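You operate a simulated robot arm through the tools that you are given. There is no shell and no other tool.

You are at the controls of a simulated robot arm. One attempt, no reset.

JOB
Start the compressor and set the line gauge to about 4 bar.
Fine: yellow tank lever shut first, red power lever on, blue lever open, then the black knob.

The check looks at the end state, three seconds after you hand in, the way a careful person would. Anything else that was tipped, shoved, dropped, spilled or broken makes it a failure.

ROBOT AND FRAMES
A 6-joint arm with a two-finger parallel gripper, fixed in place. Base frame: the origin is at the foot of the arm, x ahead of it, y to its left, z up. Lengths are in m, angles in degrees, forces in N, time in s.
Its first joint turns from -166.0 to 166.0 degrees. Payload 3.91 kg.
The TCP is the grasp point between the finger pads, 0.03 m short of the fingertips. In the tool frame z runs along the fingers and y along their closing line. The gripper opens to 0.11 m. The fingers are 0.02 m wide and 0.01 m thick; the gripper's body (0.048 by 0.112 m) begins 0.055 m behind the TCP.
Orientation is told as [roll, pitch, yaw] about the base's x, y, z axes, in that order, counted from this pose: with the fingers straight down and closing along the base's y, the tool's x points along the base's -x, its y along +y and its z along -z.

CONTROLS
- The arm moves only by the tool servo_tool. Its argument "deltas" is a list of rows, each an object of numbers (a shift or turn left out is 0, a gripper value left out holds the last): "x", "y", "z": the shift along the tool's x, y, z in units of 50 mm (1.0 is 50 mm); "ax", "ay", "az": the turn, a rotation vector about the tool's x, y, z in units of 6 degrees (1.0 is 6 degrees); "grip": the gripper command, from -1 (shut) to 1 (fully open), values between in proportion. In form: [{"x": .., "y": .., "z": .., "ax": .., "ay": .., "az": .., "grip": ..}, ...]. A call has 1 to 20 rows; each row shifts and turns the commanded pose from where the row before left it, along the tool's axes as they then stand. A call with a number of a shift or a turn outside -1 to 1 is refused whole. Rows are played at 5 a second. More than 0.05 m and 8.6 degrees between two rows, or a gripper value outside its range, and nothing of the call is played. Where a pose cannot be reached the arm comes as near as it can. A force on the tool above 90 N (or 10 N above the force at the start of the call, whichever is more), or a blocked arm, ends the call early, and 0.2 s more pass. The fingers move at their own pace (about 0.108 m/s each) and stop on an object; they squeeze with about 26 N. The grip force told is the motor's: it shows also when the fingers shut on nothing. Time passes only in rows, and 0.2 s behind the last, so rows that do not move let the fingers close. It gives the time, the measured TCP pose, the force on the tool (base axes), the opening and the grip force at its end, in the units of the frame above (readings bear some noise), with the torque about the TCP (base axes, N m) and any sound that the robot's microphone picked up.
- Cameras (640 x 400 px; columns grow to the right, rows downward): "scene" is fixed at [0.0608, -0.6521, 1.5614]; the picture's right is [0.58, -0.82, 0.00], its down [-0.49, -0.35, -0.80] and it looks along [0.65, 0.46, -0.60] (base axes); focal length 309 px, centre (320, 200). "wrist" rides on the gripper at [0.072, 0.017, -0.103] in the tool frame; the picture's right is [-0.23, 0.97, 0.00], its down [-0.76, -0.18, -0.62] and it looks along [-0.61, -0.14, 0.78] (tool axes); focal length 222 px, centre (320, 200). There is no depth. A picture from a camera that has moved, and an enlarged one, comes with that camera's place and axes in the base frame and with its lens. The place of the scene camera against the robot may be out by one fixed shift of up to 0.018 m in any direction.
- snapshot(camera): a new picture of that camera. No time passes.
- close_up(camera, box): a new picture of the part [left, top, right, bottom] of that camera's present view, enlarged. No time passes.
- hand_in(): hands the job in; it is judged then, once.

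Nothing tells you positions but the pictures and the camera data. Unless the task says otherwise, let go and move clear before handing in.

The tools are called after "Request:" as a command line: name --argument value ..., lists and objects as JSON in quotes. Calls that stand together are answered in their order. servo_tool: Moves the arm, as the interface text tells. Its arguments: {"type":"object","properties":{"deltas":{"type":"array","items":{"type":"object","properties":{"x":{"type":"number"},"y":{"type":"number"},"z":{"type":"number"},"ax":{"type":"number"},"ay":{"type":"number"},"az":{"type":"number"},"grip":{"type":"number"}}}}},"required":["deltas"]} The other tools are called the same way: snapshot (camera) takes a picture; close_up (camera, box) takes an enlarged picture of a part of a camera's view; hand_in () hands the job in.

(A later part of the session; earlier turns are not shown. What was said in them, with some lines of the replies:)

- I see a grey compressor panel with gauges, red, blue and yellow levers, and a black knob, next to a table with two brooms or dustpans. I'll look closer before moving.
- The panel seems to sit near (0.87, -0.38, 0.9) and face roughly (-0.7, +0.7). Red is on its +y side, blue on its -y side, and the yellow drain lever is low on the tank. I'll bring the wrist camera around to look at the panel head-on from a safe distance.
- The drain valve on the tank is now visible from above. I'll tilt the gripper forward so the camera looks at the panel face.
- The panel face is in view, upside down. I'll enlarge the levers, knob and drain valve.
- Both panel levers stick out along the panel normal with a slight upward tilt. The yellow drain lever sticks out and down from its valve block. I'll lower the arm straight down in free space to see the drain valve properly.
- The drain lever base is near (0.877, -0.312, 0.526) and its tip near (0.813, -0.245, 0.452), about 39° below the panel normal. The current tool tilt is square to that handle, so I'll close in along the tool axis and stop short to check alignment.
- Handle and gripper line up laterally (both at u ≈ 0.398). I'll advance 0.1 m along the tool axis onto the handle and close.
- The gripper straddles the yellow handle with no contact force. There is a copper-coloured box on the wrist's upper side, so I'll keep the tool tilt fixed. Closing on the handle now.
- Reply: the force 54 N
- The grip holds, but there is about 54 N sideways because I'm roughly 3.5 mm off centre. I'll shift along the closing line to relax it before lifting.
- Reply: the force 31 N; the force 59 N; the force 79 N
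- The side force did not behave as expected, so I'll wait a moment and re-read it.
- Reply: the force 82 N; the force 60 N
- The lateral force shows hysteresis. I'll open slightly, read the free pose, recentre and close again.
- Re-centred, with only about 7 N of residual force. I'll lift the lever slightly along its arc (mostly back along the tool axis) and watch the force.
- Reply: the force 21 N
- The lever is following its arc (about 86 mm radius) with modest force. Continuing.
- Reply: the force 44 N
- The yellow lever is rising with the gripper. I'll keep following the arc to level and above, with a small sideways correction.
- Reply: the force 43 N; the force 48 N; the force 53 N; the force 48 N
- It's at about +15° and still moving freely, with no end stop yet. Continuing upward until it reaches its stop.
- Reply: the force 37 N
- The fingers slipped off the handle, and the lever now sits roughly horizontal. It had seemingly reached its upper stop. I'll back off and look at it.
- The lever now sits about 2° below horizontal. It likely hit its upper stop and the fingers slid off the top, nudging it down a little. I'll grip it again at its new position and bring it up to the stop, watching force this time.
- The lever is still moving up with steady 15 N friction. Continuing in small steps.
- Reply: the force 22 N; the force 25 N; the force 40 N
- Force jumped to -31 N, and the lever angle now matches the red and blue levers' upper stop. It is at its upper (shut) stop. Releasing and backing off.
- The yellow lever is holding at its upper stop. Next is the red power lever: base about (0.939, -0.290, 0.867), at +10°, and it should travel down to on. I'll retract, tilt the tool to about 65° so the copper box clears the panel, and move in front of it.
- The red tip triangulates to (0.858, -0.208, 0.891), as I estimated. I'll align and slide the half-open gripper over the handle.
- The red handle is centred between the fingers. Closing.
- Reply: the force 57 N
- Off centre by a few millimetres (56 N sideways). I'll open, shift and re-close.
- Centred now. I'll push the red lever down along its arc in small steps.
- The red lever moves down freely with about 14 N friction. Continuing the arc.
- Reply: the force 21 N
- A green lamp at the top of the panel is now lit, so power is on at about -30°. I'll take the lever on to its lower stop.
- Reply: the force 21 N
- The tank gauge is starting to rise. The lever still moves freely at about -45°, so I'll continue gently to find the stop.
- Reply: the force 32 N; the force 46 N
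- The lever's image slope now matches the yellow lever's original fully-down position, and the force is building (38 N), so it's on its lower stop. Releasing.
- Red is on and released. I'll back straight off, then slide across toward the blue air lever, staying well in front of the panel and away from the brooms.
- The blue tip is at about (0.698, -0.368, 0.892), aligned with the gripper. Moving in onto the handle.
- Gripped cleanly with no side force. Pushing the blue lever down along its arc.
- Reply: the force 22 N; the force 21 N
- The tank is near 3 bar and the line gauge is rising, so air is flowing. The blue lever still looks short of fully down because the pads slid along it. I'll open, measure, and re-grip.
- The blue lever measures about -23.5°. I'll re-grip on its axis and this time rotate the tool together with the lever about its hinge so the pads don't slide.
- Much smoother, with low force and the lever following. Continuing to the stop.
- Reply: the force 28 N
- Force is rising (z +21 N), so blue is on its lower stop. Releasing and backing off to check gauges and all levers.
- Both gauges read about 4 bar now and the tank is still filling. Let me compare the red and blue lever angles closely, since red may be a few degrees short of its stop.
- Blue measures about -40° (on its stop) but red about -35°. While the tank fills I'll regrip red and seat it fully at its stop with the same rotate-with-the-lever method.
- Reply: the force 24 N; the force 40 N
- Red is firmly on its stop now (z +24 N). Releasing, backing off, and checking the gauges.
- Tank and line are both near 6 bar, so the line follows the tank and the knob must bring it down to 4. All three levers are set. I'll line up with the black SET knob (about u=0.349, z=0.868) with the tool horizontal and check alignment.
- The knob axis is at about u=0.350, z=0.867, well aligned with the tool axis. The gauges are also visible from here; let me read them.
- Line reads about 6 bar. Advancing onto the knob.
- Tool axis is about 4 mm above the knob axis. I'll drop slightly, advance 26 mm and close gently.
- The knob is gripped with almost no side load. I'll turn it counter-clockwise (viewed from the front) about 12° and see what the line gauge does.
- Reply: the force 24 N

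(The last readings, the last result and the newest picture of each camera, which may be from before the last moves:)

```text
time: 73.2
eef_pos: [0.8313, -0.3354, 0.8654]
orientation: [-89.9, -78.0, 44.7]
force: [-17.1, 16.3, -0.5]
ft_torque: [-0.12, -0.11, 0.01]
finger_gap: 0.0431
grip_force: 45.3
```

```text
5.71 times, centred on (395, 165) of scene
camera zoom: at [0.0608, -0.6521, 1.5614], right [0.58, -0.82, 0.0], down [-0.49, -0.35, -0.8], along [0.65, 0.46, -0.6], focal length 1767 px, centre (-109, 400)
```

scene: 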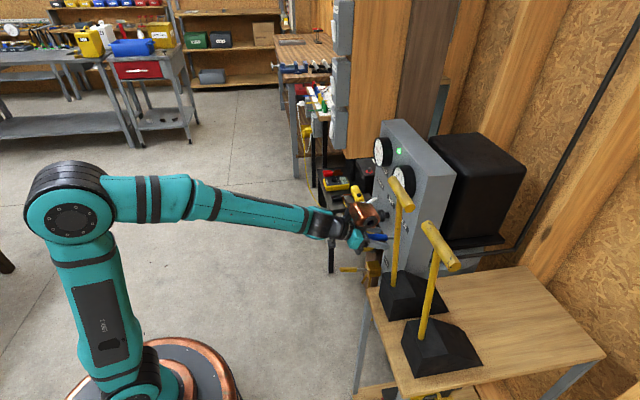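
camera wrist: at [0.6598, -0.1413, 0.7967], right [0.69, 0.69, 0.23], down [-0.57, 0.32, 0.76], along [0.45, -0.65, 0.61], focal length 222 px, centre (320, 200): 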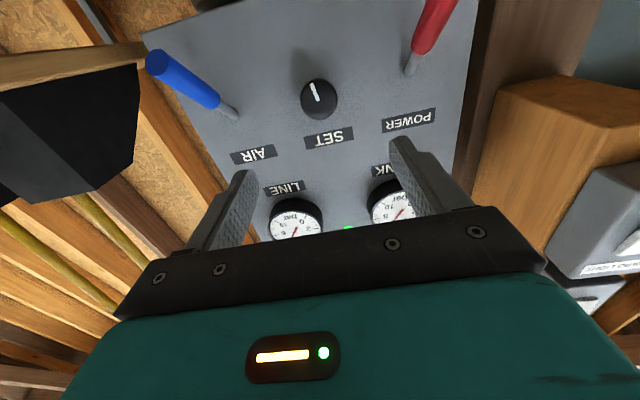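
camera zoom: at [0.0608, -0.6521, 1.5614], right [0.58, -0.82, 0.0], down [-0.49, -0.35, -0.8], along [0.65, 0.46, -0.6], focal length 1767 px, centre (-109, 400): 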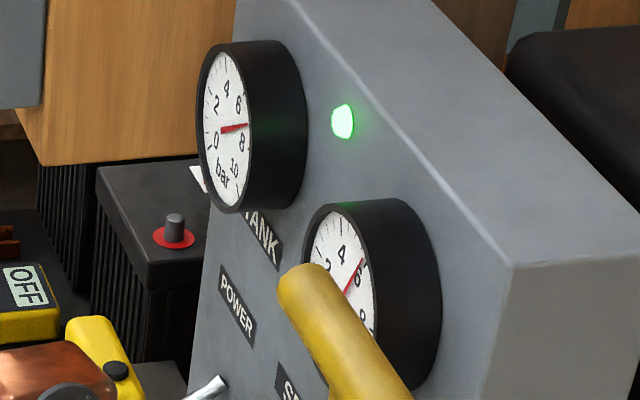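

The knob turns with the gripper. The tank is up to about 7 bar while the line stays near 6. Zooming in on the line gauge.

Request:
close_up --camera "scene" --box '[388, 160, 418, 190]'

```text
13.33 times, centred on (403, 175) of scene
camera zoom: at [0.0608, -0.6521, 1.5614], right [0.58, -0.82, 0.0], down [-0.49, -0.35, -0.8], along [0.65, 0.46, -0.6], focal length 4122 px, centre (-787, 533)
```

zoom: 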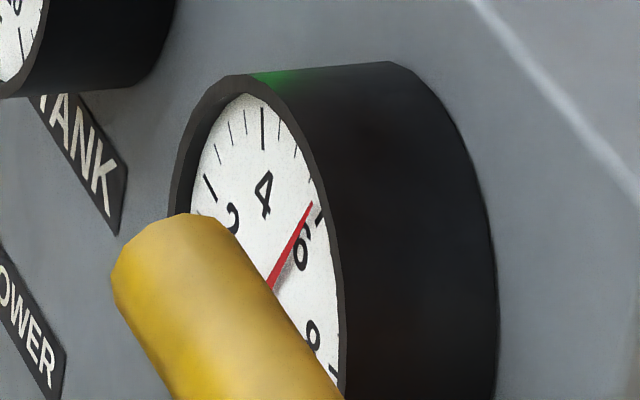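

Line is about 5.7 bar with the tank higher, so the regulator is holding and counter-clockwise reduces it. Turning another 24°.

Request:
servo_tool --deltas '[{"az": -0.8}, {"az": -0.8}, {"az": -0.8}, {"az": -0.8}, {"az": -0.8}, {}, {}, {}, {}]'

Request:
close_up --camera "wrist" --box '[200, 40, 440, 240]'

Request:
close_up --camera "scene" --box '[388, 160, 418, 190]'

Request:
snapshot --camera "scene"

```text
time: 75.2
eef_pos: [0.8319, -0.3359, 0.8653]
orientation: [-90.0, -54.0, 44.9]
force: [-24.0, 24.4, -3.4]
ft_torque: [0.03, 0.04, 0.01]
finger_gap: 0.0433
grip_force: 44.7
```

```text
2.00 times, centred on (320, 140) of wrist
camera zoom: at [0.7371, -0.2845, 0.7964], right [0.65, 0.65, -0.39], down [-0.22, 0.66, 0.72], along [0.72, -0.38, 0.57], focal length 444 px, centre (320, 320)
```

zoom: 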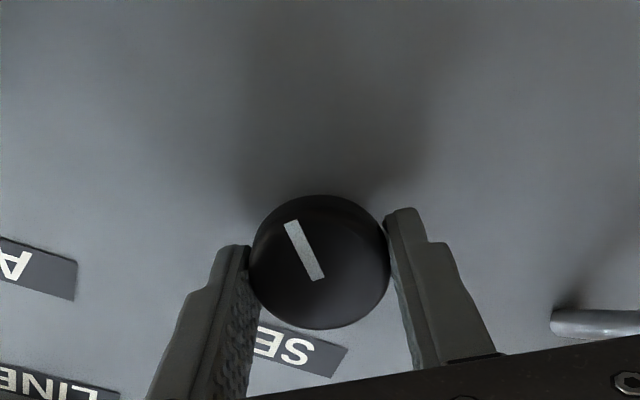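

```text
13.33 times, centred on (403, 175) of scene
camera zoom: at [0.0608, -0.6521, 1.5614], right [0.58, -0.82, 0.0], down [-0.49, -0.35, -0.8], along [0.65, 0.46, -0.6], focal length 4122 px, centre (-787, 533)
```

zoom: 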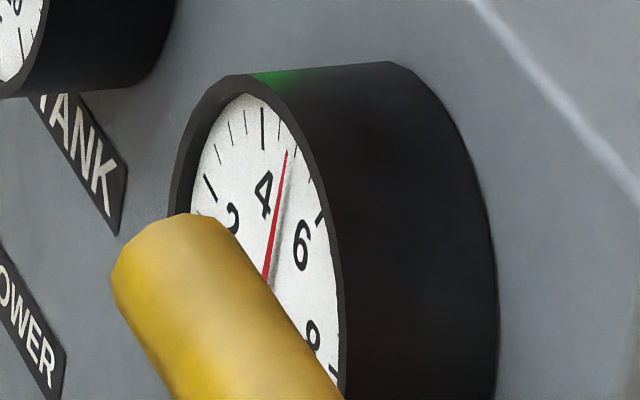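

```text
taken
```

scene: 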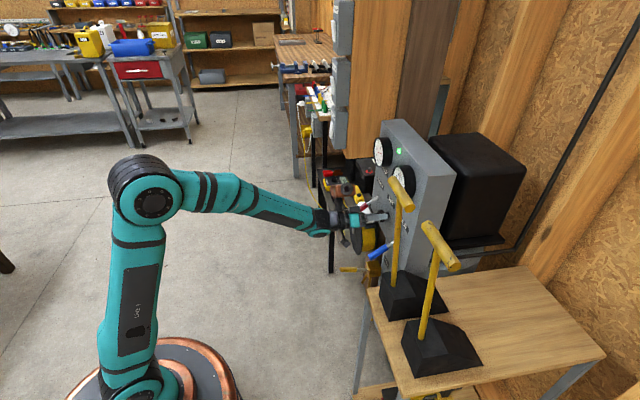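

Line is down to about 4.7 bar, perhaps still settling. Waiting a second and re-reading.

Request:
servo_tool --deltas '[{}, {}, {}, {}, {}, {}]'

Request:
close_up --camera "scene" --box '[388, 160, 418, 190]'

Request:
close_up --camera "scene" --box '[325, 180, 405, 260]'

```text
time: 76.6
eef_pos: [0.831, -0.3367, 0.8655]
orientation: [-90.1, -53.9, 44.9]
force: [-22.6, 24.3, -3.8]
ft_torque: [0.08, 0.06, 0.03]
finger_gap: 0.0433
grip_force: 44.8
```

```text
13.33 times, centred on (403, 175) of scene
camera zoom: at [0.0608, -0.6521, 1.5614], right [0.58, -0.82, 0.0], down [-0.49, -0.35, -0.8], along [0.65, 0.46, -0.6], focal length 4122 px, centre (-787, 533)
```

zoom: 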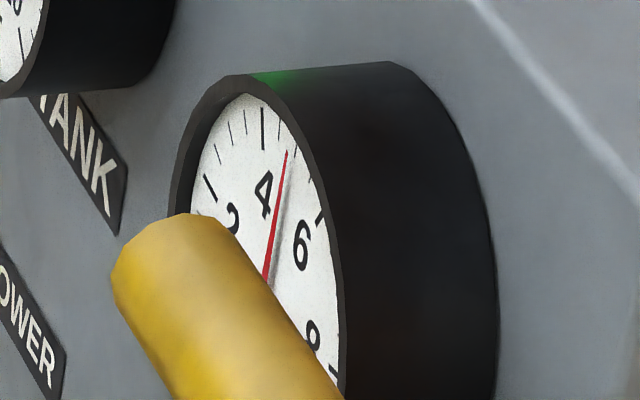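

```text
5.00 times, centred on (365, 220) of scene
camera zoom: at [0.0608, -0.6521, 1.5614], right [0.58, -0.82, 0.0], down [-0.49, -0.35, -0.8], along [0.65, 0.46, -0.6], focal length 1546 px, centre (95, 100)
```

zoom: 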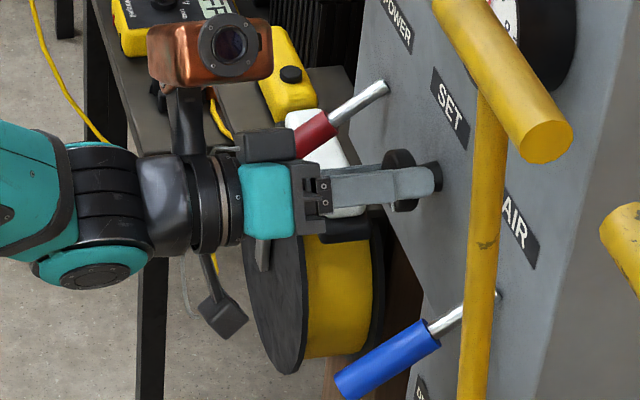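

Settled at roughly 4.75 bar (about 0.043 bar per degree). I'll turn about 15° more, then read again.

Request:
servo_tool --deltas '[{"az": -0.6}, {"az": -0.6}, {"az": -0.6}, {"az": -0.6}, {}, {}, {}, {}, {}, {}, {}]'

Request:
close_up --camera "scene" --box '[388, 160, 418, 190]'

Request:
close_up --camera "scene" --box '[325, 180, 405, 260]'

Request:
snapshot --camera "wrist"

```text
time: 79.0
eef_pos: [0.8329, -0.3359, 0.865]
orientation: [-89.9, -39.6, 44.8]
force: [4.0, 15.4, 8.9]
ft_torque: [-0.07, -0.09, 0.27]
finger_gap: 0.0432
grip_force: 45.3
```

```text
13.33 times, centred on (403, 175) of scene
camera zoom: at [0.0608, -0.6521, 1.5614], right [0.58, -0.82, 0.0], down [-0.49, -0.35, -0.8], along [0.65, 0.46, -0.6], focal length 4122 px, centre (-787, 533)
```

zoom: 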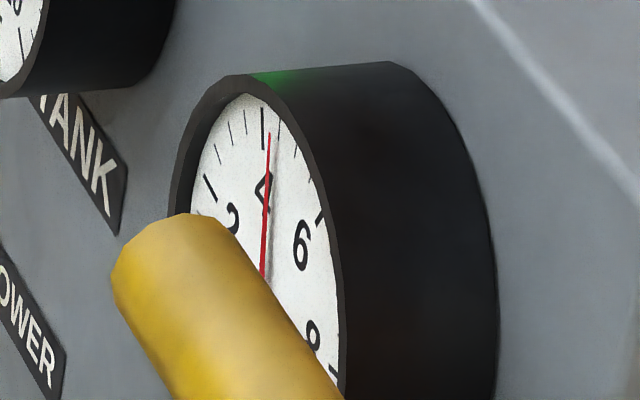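

```text
5.00 times, centred on (365, 220) of scene
camera zoom: at [0.0608, -0.6521, 1.5614], right [0.58, -0.82, 0.0], down [-0.49, -0.35, -0.8], along [0.65, 0.46, -0.6], focal length 1546 px, centre (95, 100)
```

zoom: 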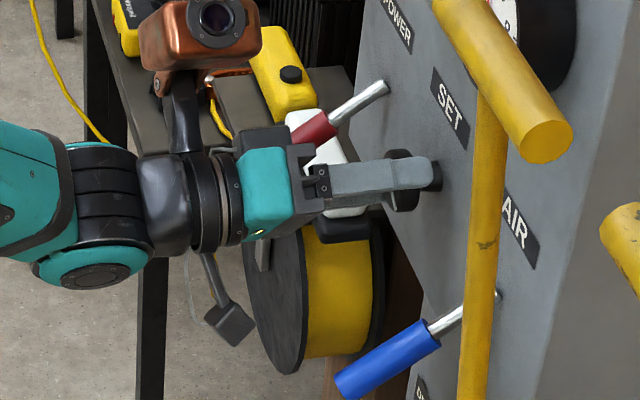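

```text
taken
camera wrist: at [0.7258, -0.296, 0.8056], right [0.56, 0.56, -0.61], down [-0.1, 0.78, 0.62], along [0.82, -0.29, 0.5], focal length 222 px, centre (320, 200)
```

wrist: 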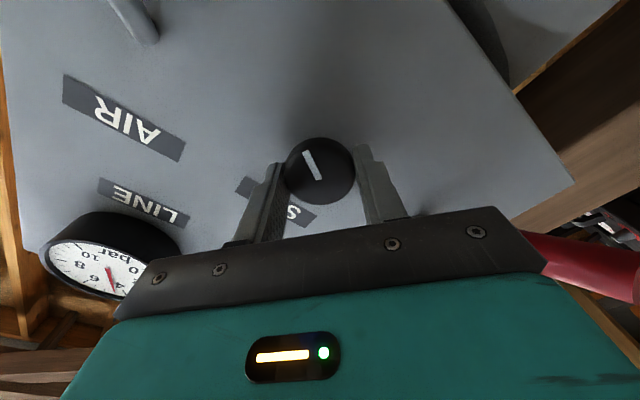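

The line gauge is now visible in the wrist camera as well. Zooming in there.

Request:
close_up --camera "wrist" --box '[35, 205, 195, 310]'

Request:
close_up --camera "wrist" --box '[70, 230, 150, 300]'

```text
3.81 times, centred on (115, 258) of wrist
camera zoom: at [0.7258, -0.296, 0.8056], right [0.56, 0.56, -0.61], down [-0.1, 0.78, 0.62], along [0.82, -0.29, 0.5], focal length 846 px, centre (1101, -19)
```

zoom: 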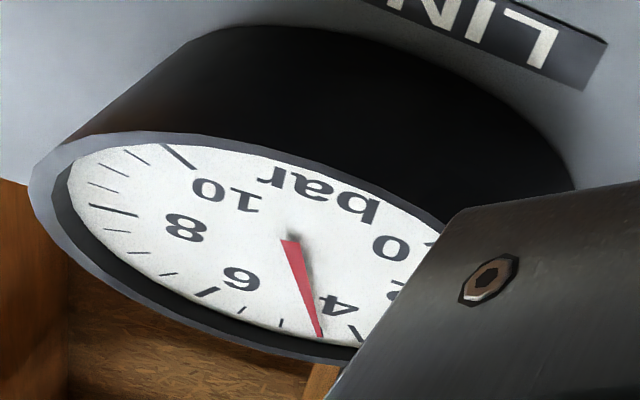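

```text
5.71 times, centred on (110, 265) of wrist
camera zoom: at [0.7258, -0.296, 0.8056], right [0.56, 0.56, -0.61], down [-0.1, 0.78, 0.62], along [0.82, -0.29, 0.5], focal length 1269 px, centre (1520, -171)
```

zoom: 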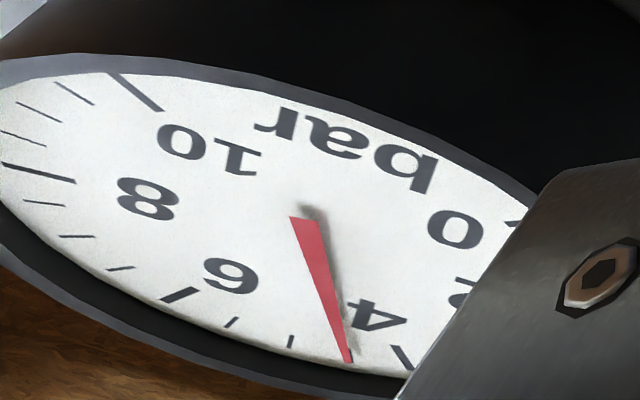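

Both views give about 4.4 bar by needle direction. I'll turn about 10.5° more.

Request:
servo_tool --deltas '[{"az": -0.6}, {"az": -0.6}, {"az": -0.55}, {}, {}, {}, {}, {}, {}, {}, {}, {}]'

Request:
close_up --camera "scene" --box '[388, 160, 418, 190]'

Request:
snapshot --camera "wrist"

Request:
close_up --camera "wrist" --box '[70, 230, 150, 300]'

```text
time: 81.6
eef_pos: [0.8316, -0.3364, 0.8656]
orientation: [-90.0, -29.0, 44.9]
force: [2.1, 22.7, 13.7]
ft_torque: [-0.23, -0.22, 0.33]
finger_gap: 0.043
grip_force: 44.8
```

```text
13.33 times, centred on (403, 175) of scene
camera zoom: at [0.0608, -0.6521, 1.5614], right [0.58, -0.82, 0.0], down [-0.49, -0.35, -0.8], along [0.65, 0.46, -0.6], focal length 4122 px, centre (-787, 533)
```

zoom: 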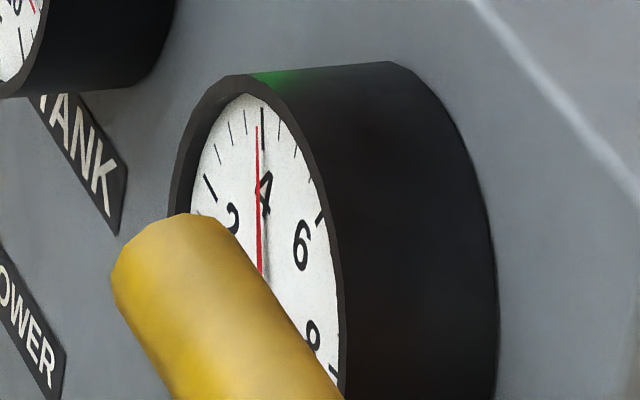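

```text
taken
camera wrist: at [0.7187, -0.3031, 0.8148], right [0.48, 0.47, -0.74], down [-0.03, 0.85, 0.53], along [0.88, -0.23, 0.42], focal length 222 px, centre (320, 200)
```

wrist: 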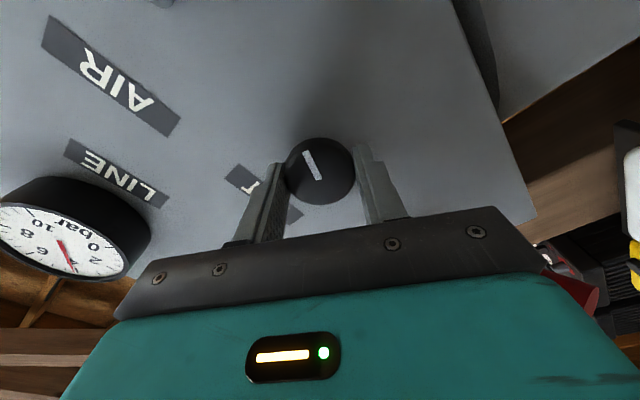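

```text
5.71 times, centred on (110, 265) of wrist
camera zoom: at [0.7187, -0.3031, 0.8148], right [0.48, 0.47, -0.74], down [-0.03, 0.85, 0.53], along [0.88, -0.23, 0.42], focal length 1269 px, centre (1520, -171)
```

zoom: 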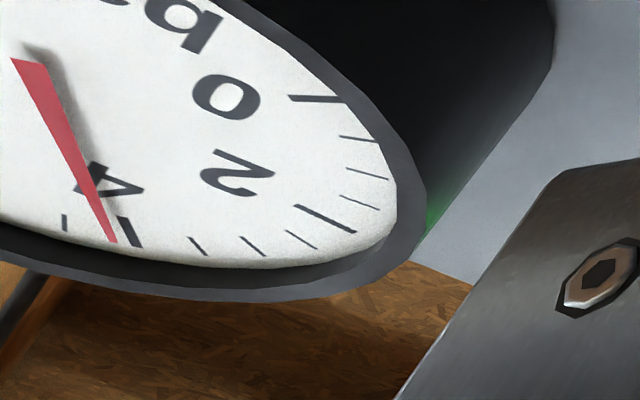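

Line reads about 4.0 bar in both views. Taking one more careful look before letting go of the knob.

Request:
close_up --camera "wrist" --box '[0, 180, 160, 290]'

Request:
close_up --camera "scene" --box '[325, 160, 425, 260]'

```text
3.64 times, centred on (80, 235) of wrist
camera zoom: at [0.7187, -0.3031, 0.8148], right [0.48, 0.47, -0.74], down [-0.03, 0.85, 0.53], along [0.88, -0.23, 0.42], focal length 808 px, centre (1193, 73)
```

zoom: 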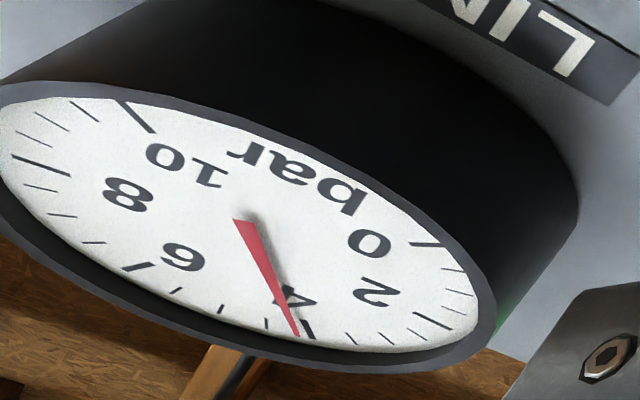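

```text
4.00 times, centred on (375, 210) of scene
camera zoom: at [0.0608, -0.6521, 1.5614], right [0.58, -0.82, 0.0], down [-0.49, -0.35, -0.8], along [0.65, 0.46, -0.6], focal length 1237 px, centre (100, 160)
```

zoom: 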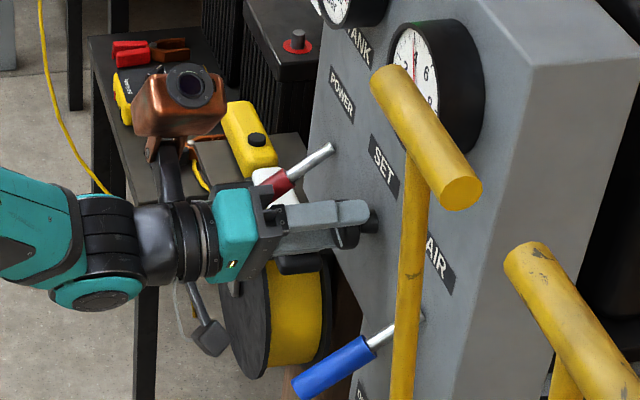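

The line reads about 4.0 bar. Opening the fingers slightly and re-reading before withdrawing.

Request:
servo_tool --deltas '[{"grip": 0.1}, {"grip": 0.1}, {"grip": 0.1}, {}, {}]'

Request:
close_up --camera "scene" --box '[388, 160, 418, 190]'

Request:
close_up --camera "wrist" --box '[0, 180, 160, 290]'

Request:
snapshot --camera "wrist"

```text
time: 82.8
eef_pos: [0.832, -0.3373, 0.8644]
orientation: [-89.9, -29.1, 44.9]
force: [0.5, 0.8, -0.4]
ft_torque: [0.0, -0.01, -0.01]
finger_gap: 0.0606
grip_force: 0.0
```

```text
13.33 times, centred on (403, 175) of scene
camera zoom: at [0.0608, -0.6521, 1.5614], right [0.58, -0.82, 0.0], down [-0.49, -0.35, -0.8], along [0.65, 0.46, -0.6], focal length 4122 px, centre (-787, 533)
```

zoom: 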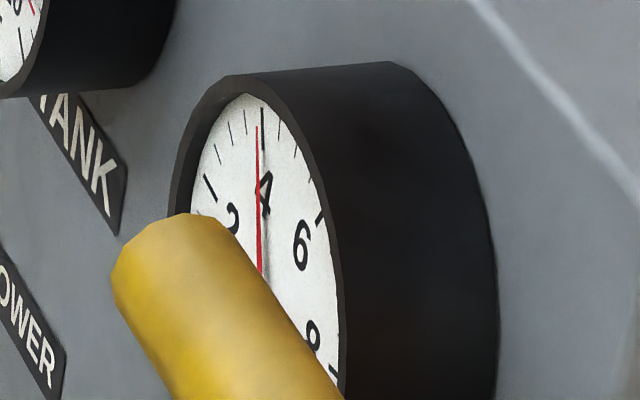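

```text
3.64 times, centred on (80, 235) of wrist
camera zoom: at [0.7188, -0.3041, 0.8141], right [0.48, 0.47, -0.74], down [-0.03, 0.85, 0.53], along [0.88, -0.23, 0.42], focal length 808 px, centre (1193, 73)
```

zoom: 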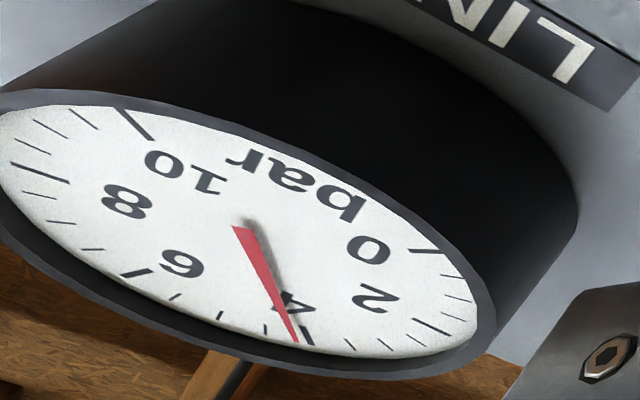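

```text
taken
camera wrist: at [0.7188, -0.3041, 0.8141], right [0.48, 0.47, -0.74], down [-0.03, 0.85, 0.53], along [0.88, -0.23, 0.42], focal length 222 px, centre (320, 200)
```

wrist: 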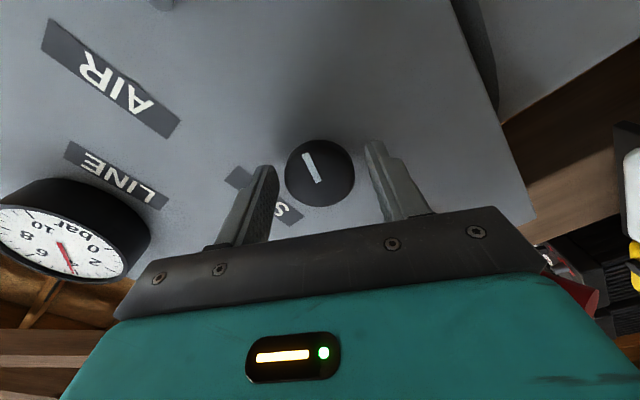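

Reading holds at 4 bar after release. Withdrawing straight back from the panel.

Request:
servo_tool --deltas '[{"z": -0.6}, {"z": -0.9}, {"z": -0.9}, {"z": -0.9}, {"z": -0.9}, {}]'

Request:
snapshot --camera "scene"

Request:
snapshot --camera "wrist"

Request:
close_up --camera "scene" --box '[365, 130, 425, 200]'

Request:
close_up --camera "scene" --box '[330, 180, 430, 290]'

```text
time: 84.2
eef_pos: [0.684, -0.1878, 0.8634]
orientation: [-90.0, -29.1, 44.8]
force: [-0.5, 0.6, 0.2]
ft_torque: [0.01, 0.01, -0.01]
finger_gap: 0.0604
grip_force: 0.1
```

```text
taken
```

scene: 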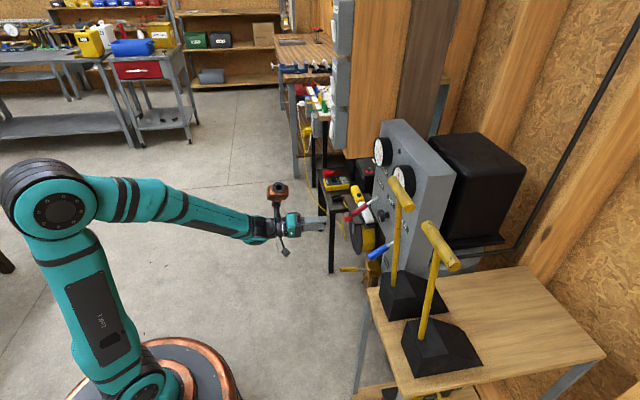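

```text
taken
camera wrist: at [0.5707, -0.1548, 0.814], right [0.48, 0.47, -0.74], down [-0.03, 0.85, 0.53], along [0.88, -0.23, 0.42], focal length 222 px, centre (320, 200)
```

wrist: 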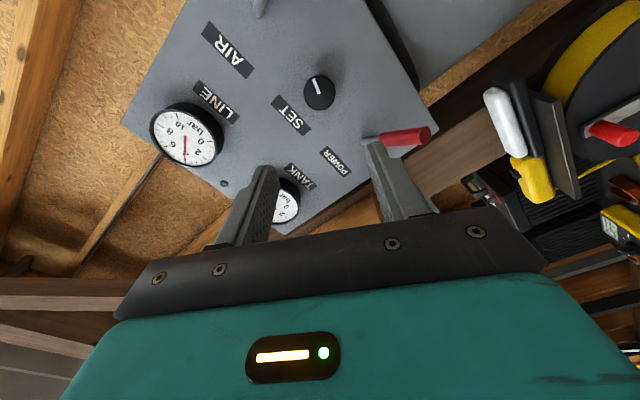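

```text
5.71 times, centred on (395, 165) of scene
camera zoom: at [0.0608, -0.6521, 1.5614], right [0.58, -0.82, 0.0], down [-0.49, -0.35, -0.8], along [0.65, 0.46, -0.6], focal length 1767 px, centre (-109, 400)
```

zoom: 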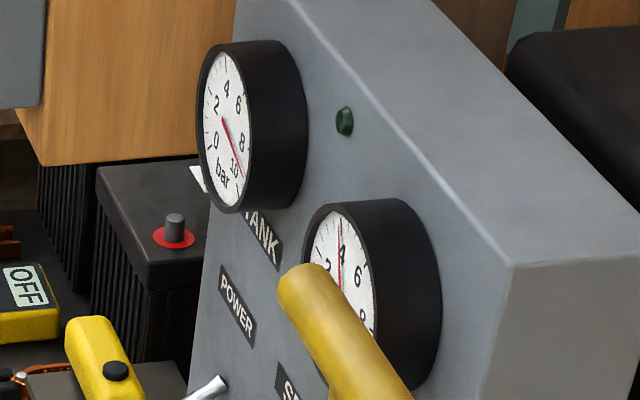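

```text
3.64 times, centred on (380, 235) of scene
camera zoom: at [0.0608, -0.6521, 1.5614], right [0.58, -0.82, 0.0], down [-0.49, -0.35, -0.8], along [0.65, 0.46, -0.6], focal length 1124 px, centre (102, 73)
```

zoom: 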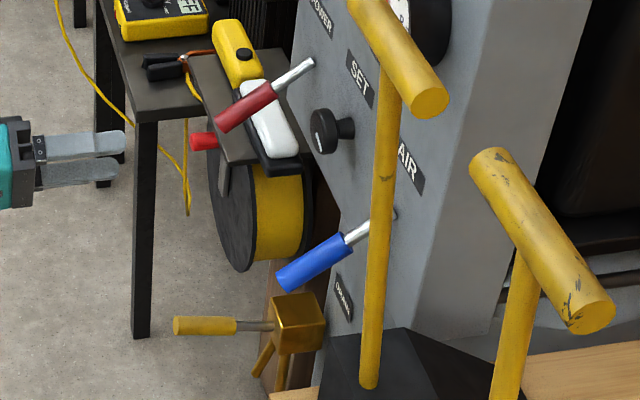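

The tank is now about 9 bar and the green lamp has gone out, which may be the pressure-switch cut-out at full tank. All levers remain in position. I'll wait a few seconds and watch whether the tank and line hold.

Request:
servo_tool --deltas '[{"z": -0.5}, {}, {}, {}, {}, {}, {}, {}, {}, {}, {}, {}, {}, {}, {}, {}, {}, {}, {}, {}]'

Request:
close_up --camera "scene" --box '[365, 130, 425, 200]'

Request:
close_up --camera "wrist" --box '[130, 80, 350, 230]'

Request:
close_up --camera "scene" --box '[335, 250, 395, 290]'

```text
time: 88.4
eef_pos: [0.6669, -0.17, 0.8638]
orientation: [-90.0, -29.2, 44.9]
force: [-1.0, 0.4, -0.5]
ft_torque: [0.0, -0.01, 0.0]
finger_gap: 0.0606
grip_force: 0.1
```

```text
5.71 times, centred on (395, 165) of scene
camera zoom: at [0.0608, -0.6521, 1.5614], right [0.58, -0.82, 0.0], down [-0.49, -0.35, -0.8], along [0.65, 0.46, -0.6], focal length 1767 px, centre (-109, 400)
```

zoom: 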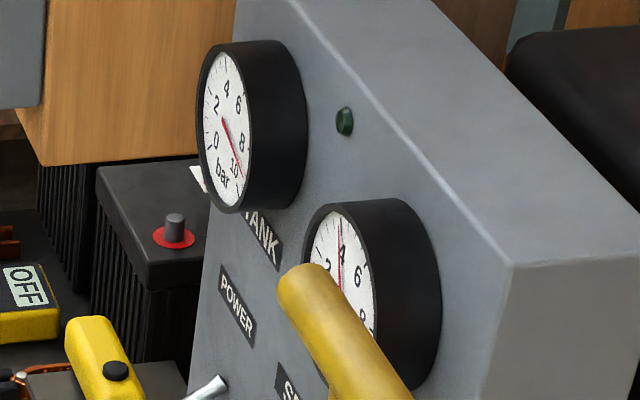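

```text
2.67 times, centred on (240, 155) of wrist
camera zoom: at [0.5531, -0.1366, 0.8143], right [0.48, 0.47, -0.74], down [-0.03, 0.85, 0.53], along [0.88, -0.23, 0.42], focal length 592 px, centre (533, 320)
```

zoom: 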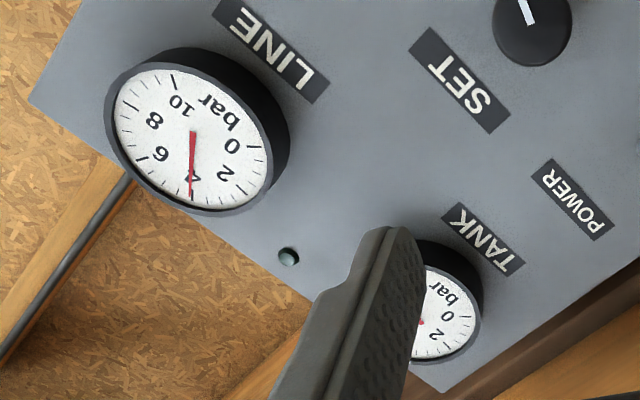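

```text
10.00 times, centred on (365, 270) of scene
camera zoom: at [0.0608, -0.6521, 1.5614], right [0.58, -0.82, 0.0], down [-0.49, -0.35, -0.8], along [0.65, 0.46, -0.6], focal length 3092 px, centre (-130, -500)
```

zoom: 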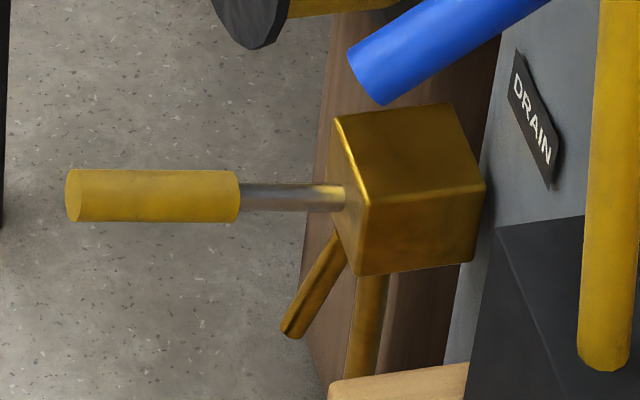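

The tank holds steady near 9 bar with no leak, and the lamp is off as at a pressure-switch cut-out. The line is steady. One last close reading of the line gauge and a check of the surroundings.

Request:
close_up --camera "wrist" --box '[155, 95, 245, 165]'

Request:
snapshot --camera "scene"

```text
5.71 times, centred on (200, 130) of wrist
camera zoom: at [0.5531, -0.1366, 0.8143], right [0.48, 0.47, -0.74], down [-0.03, 0.85, 0.53], along [0.88, -0.23, 0.42], focal length 1269 px, centre (1006, 600)
```

zoom: 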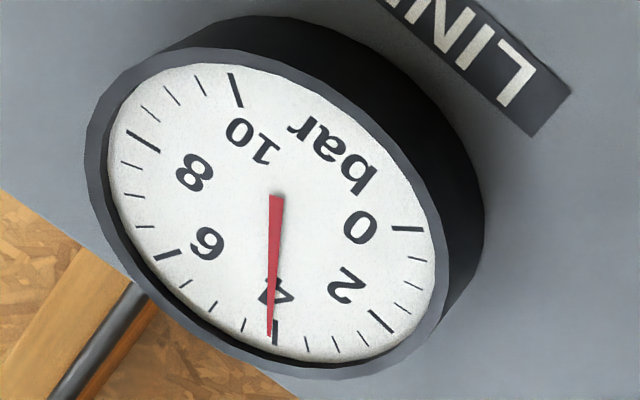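

```text
taken
```

scene: 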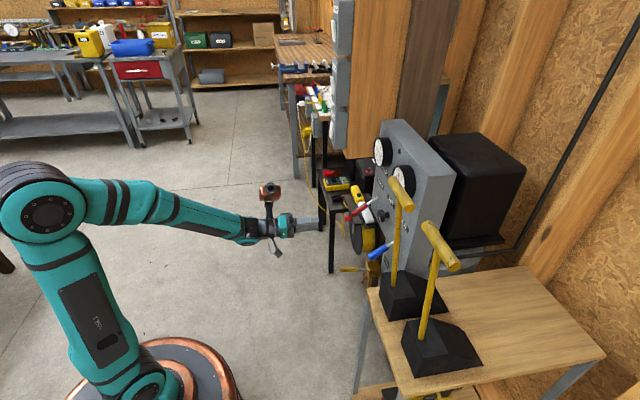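

The line gauge reads 4 bar (about 4.0–4.1) and is stable. The yellow lever is shut, red is on, blue is open, nothing else was disturbed, and the arm is clear. Handing in.

Request:
hand_in

```text
The job is handed in.
```

The compressor is started and the line gauge holds steady at about 4 bar (I read 4.0–4.1). The job is handed in; no verdict came back.

- **Yellow tank lever:** shut, up against its upper stop. The fingers slipped off it once near the top, so I regripped it and moved it fully to the stop.
- **Red power lever:** on, down at its lower stop. The first push left it a few degrees short, so I went back and seated it.
- **Blue lever:** open, down at its lower stop.
- **Black knob:** turned about 61° counter-clockwise, which brought the line down from about 6 bar. The reading stayed put after I let go.

The tank filled to about 9 bar, and around then the green lamp went out. The tank pressure has held since. I take that as the compressor cutting out at full tank, because the red lever is still on, but I could not confirm it.

Nothing else looked moved in the final pictures. The gripper is open and well clear of the panel.
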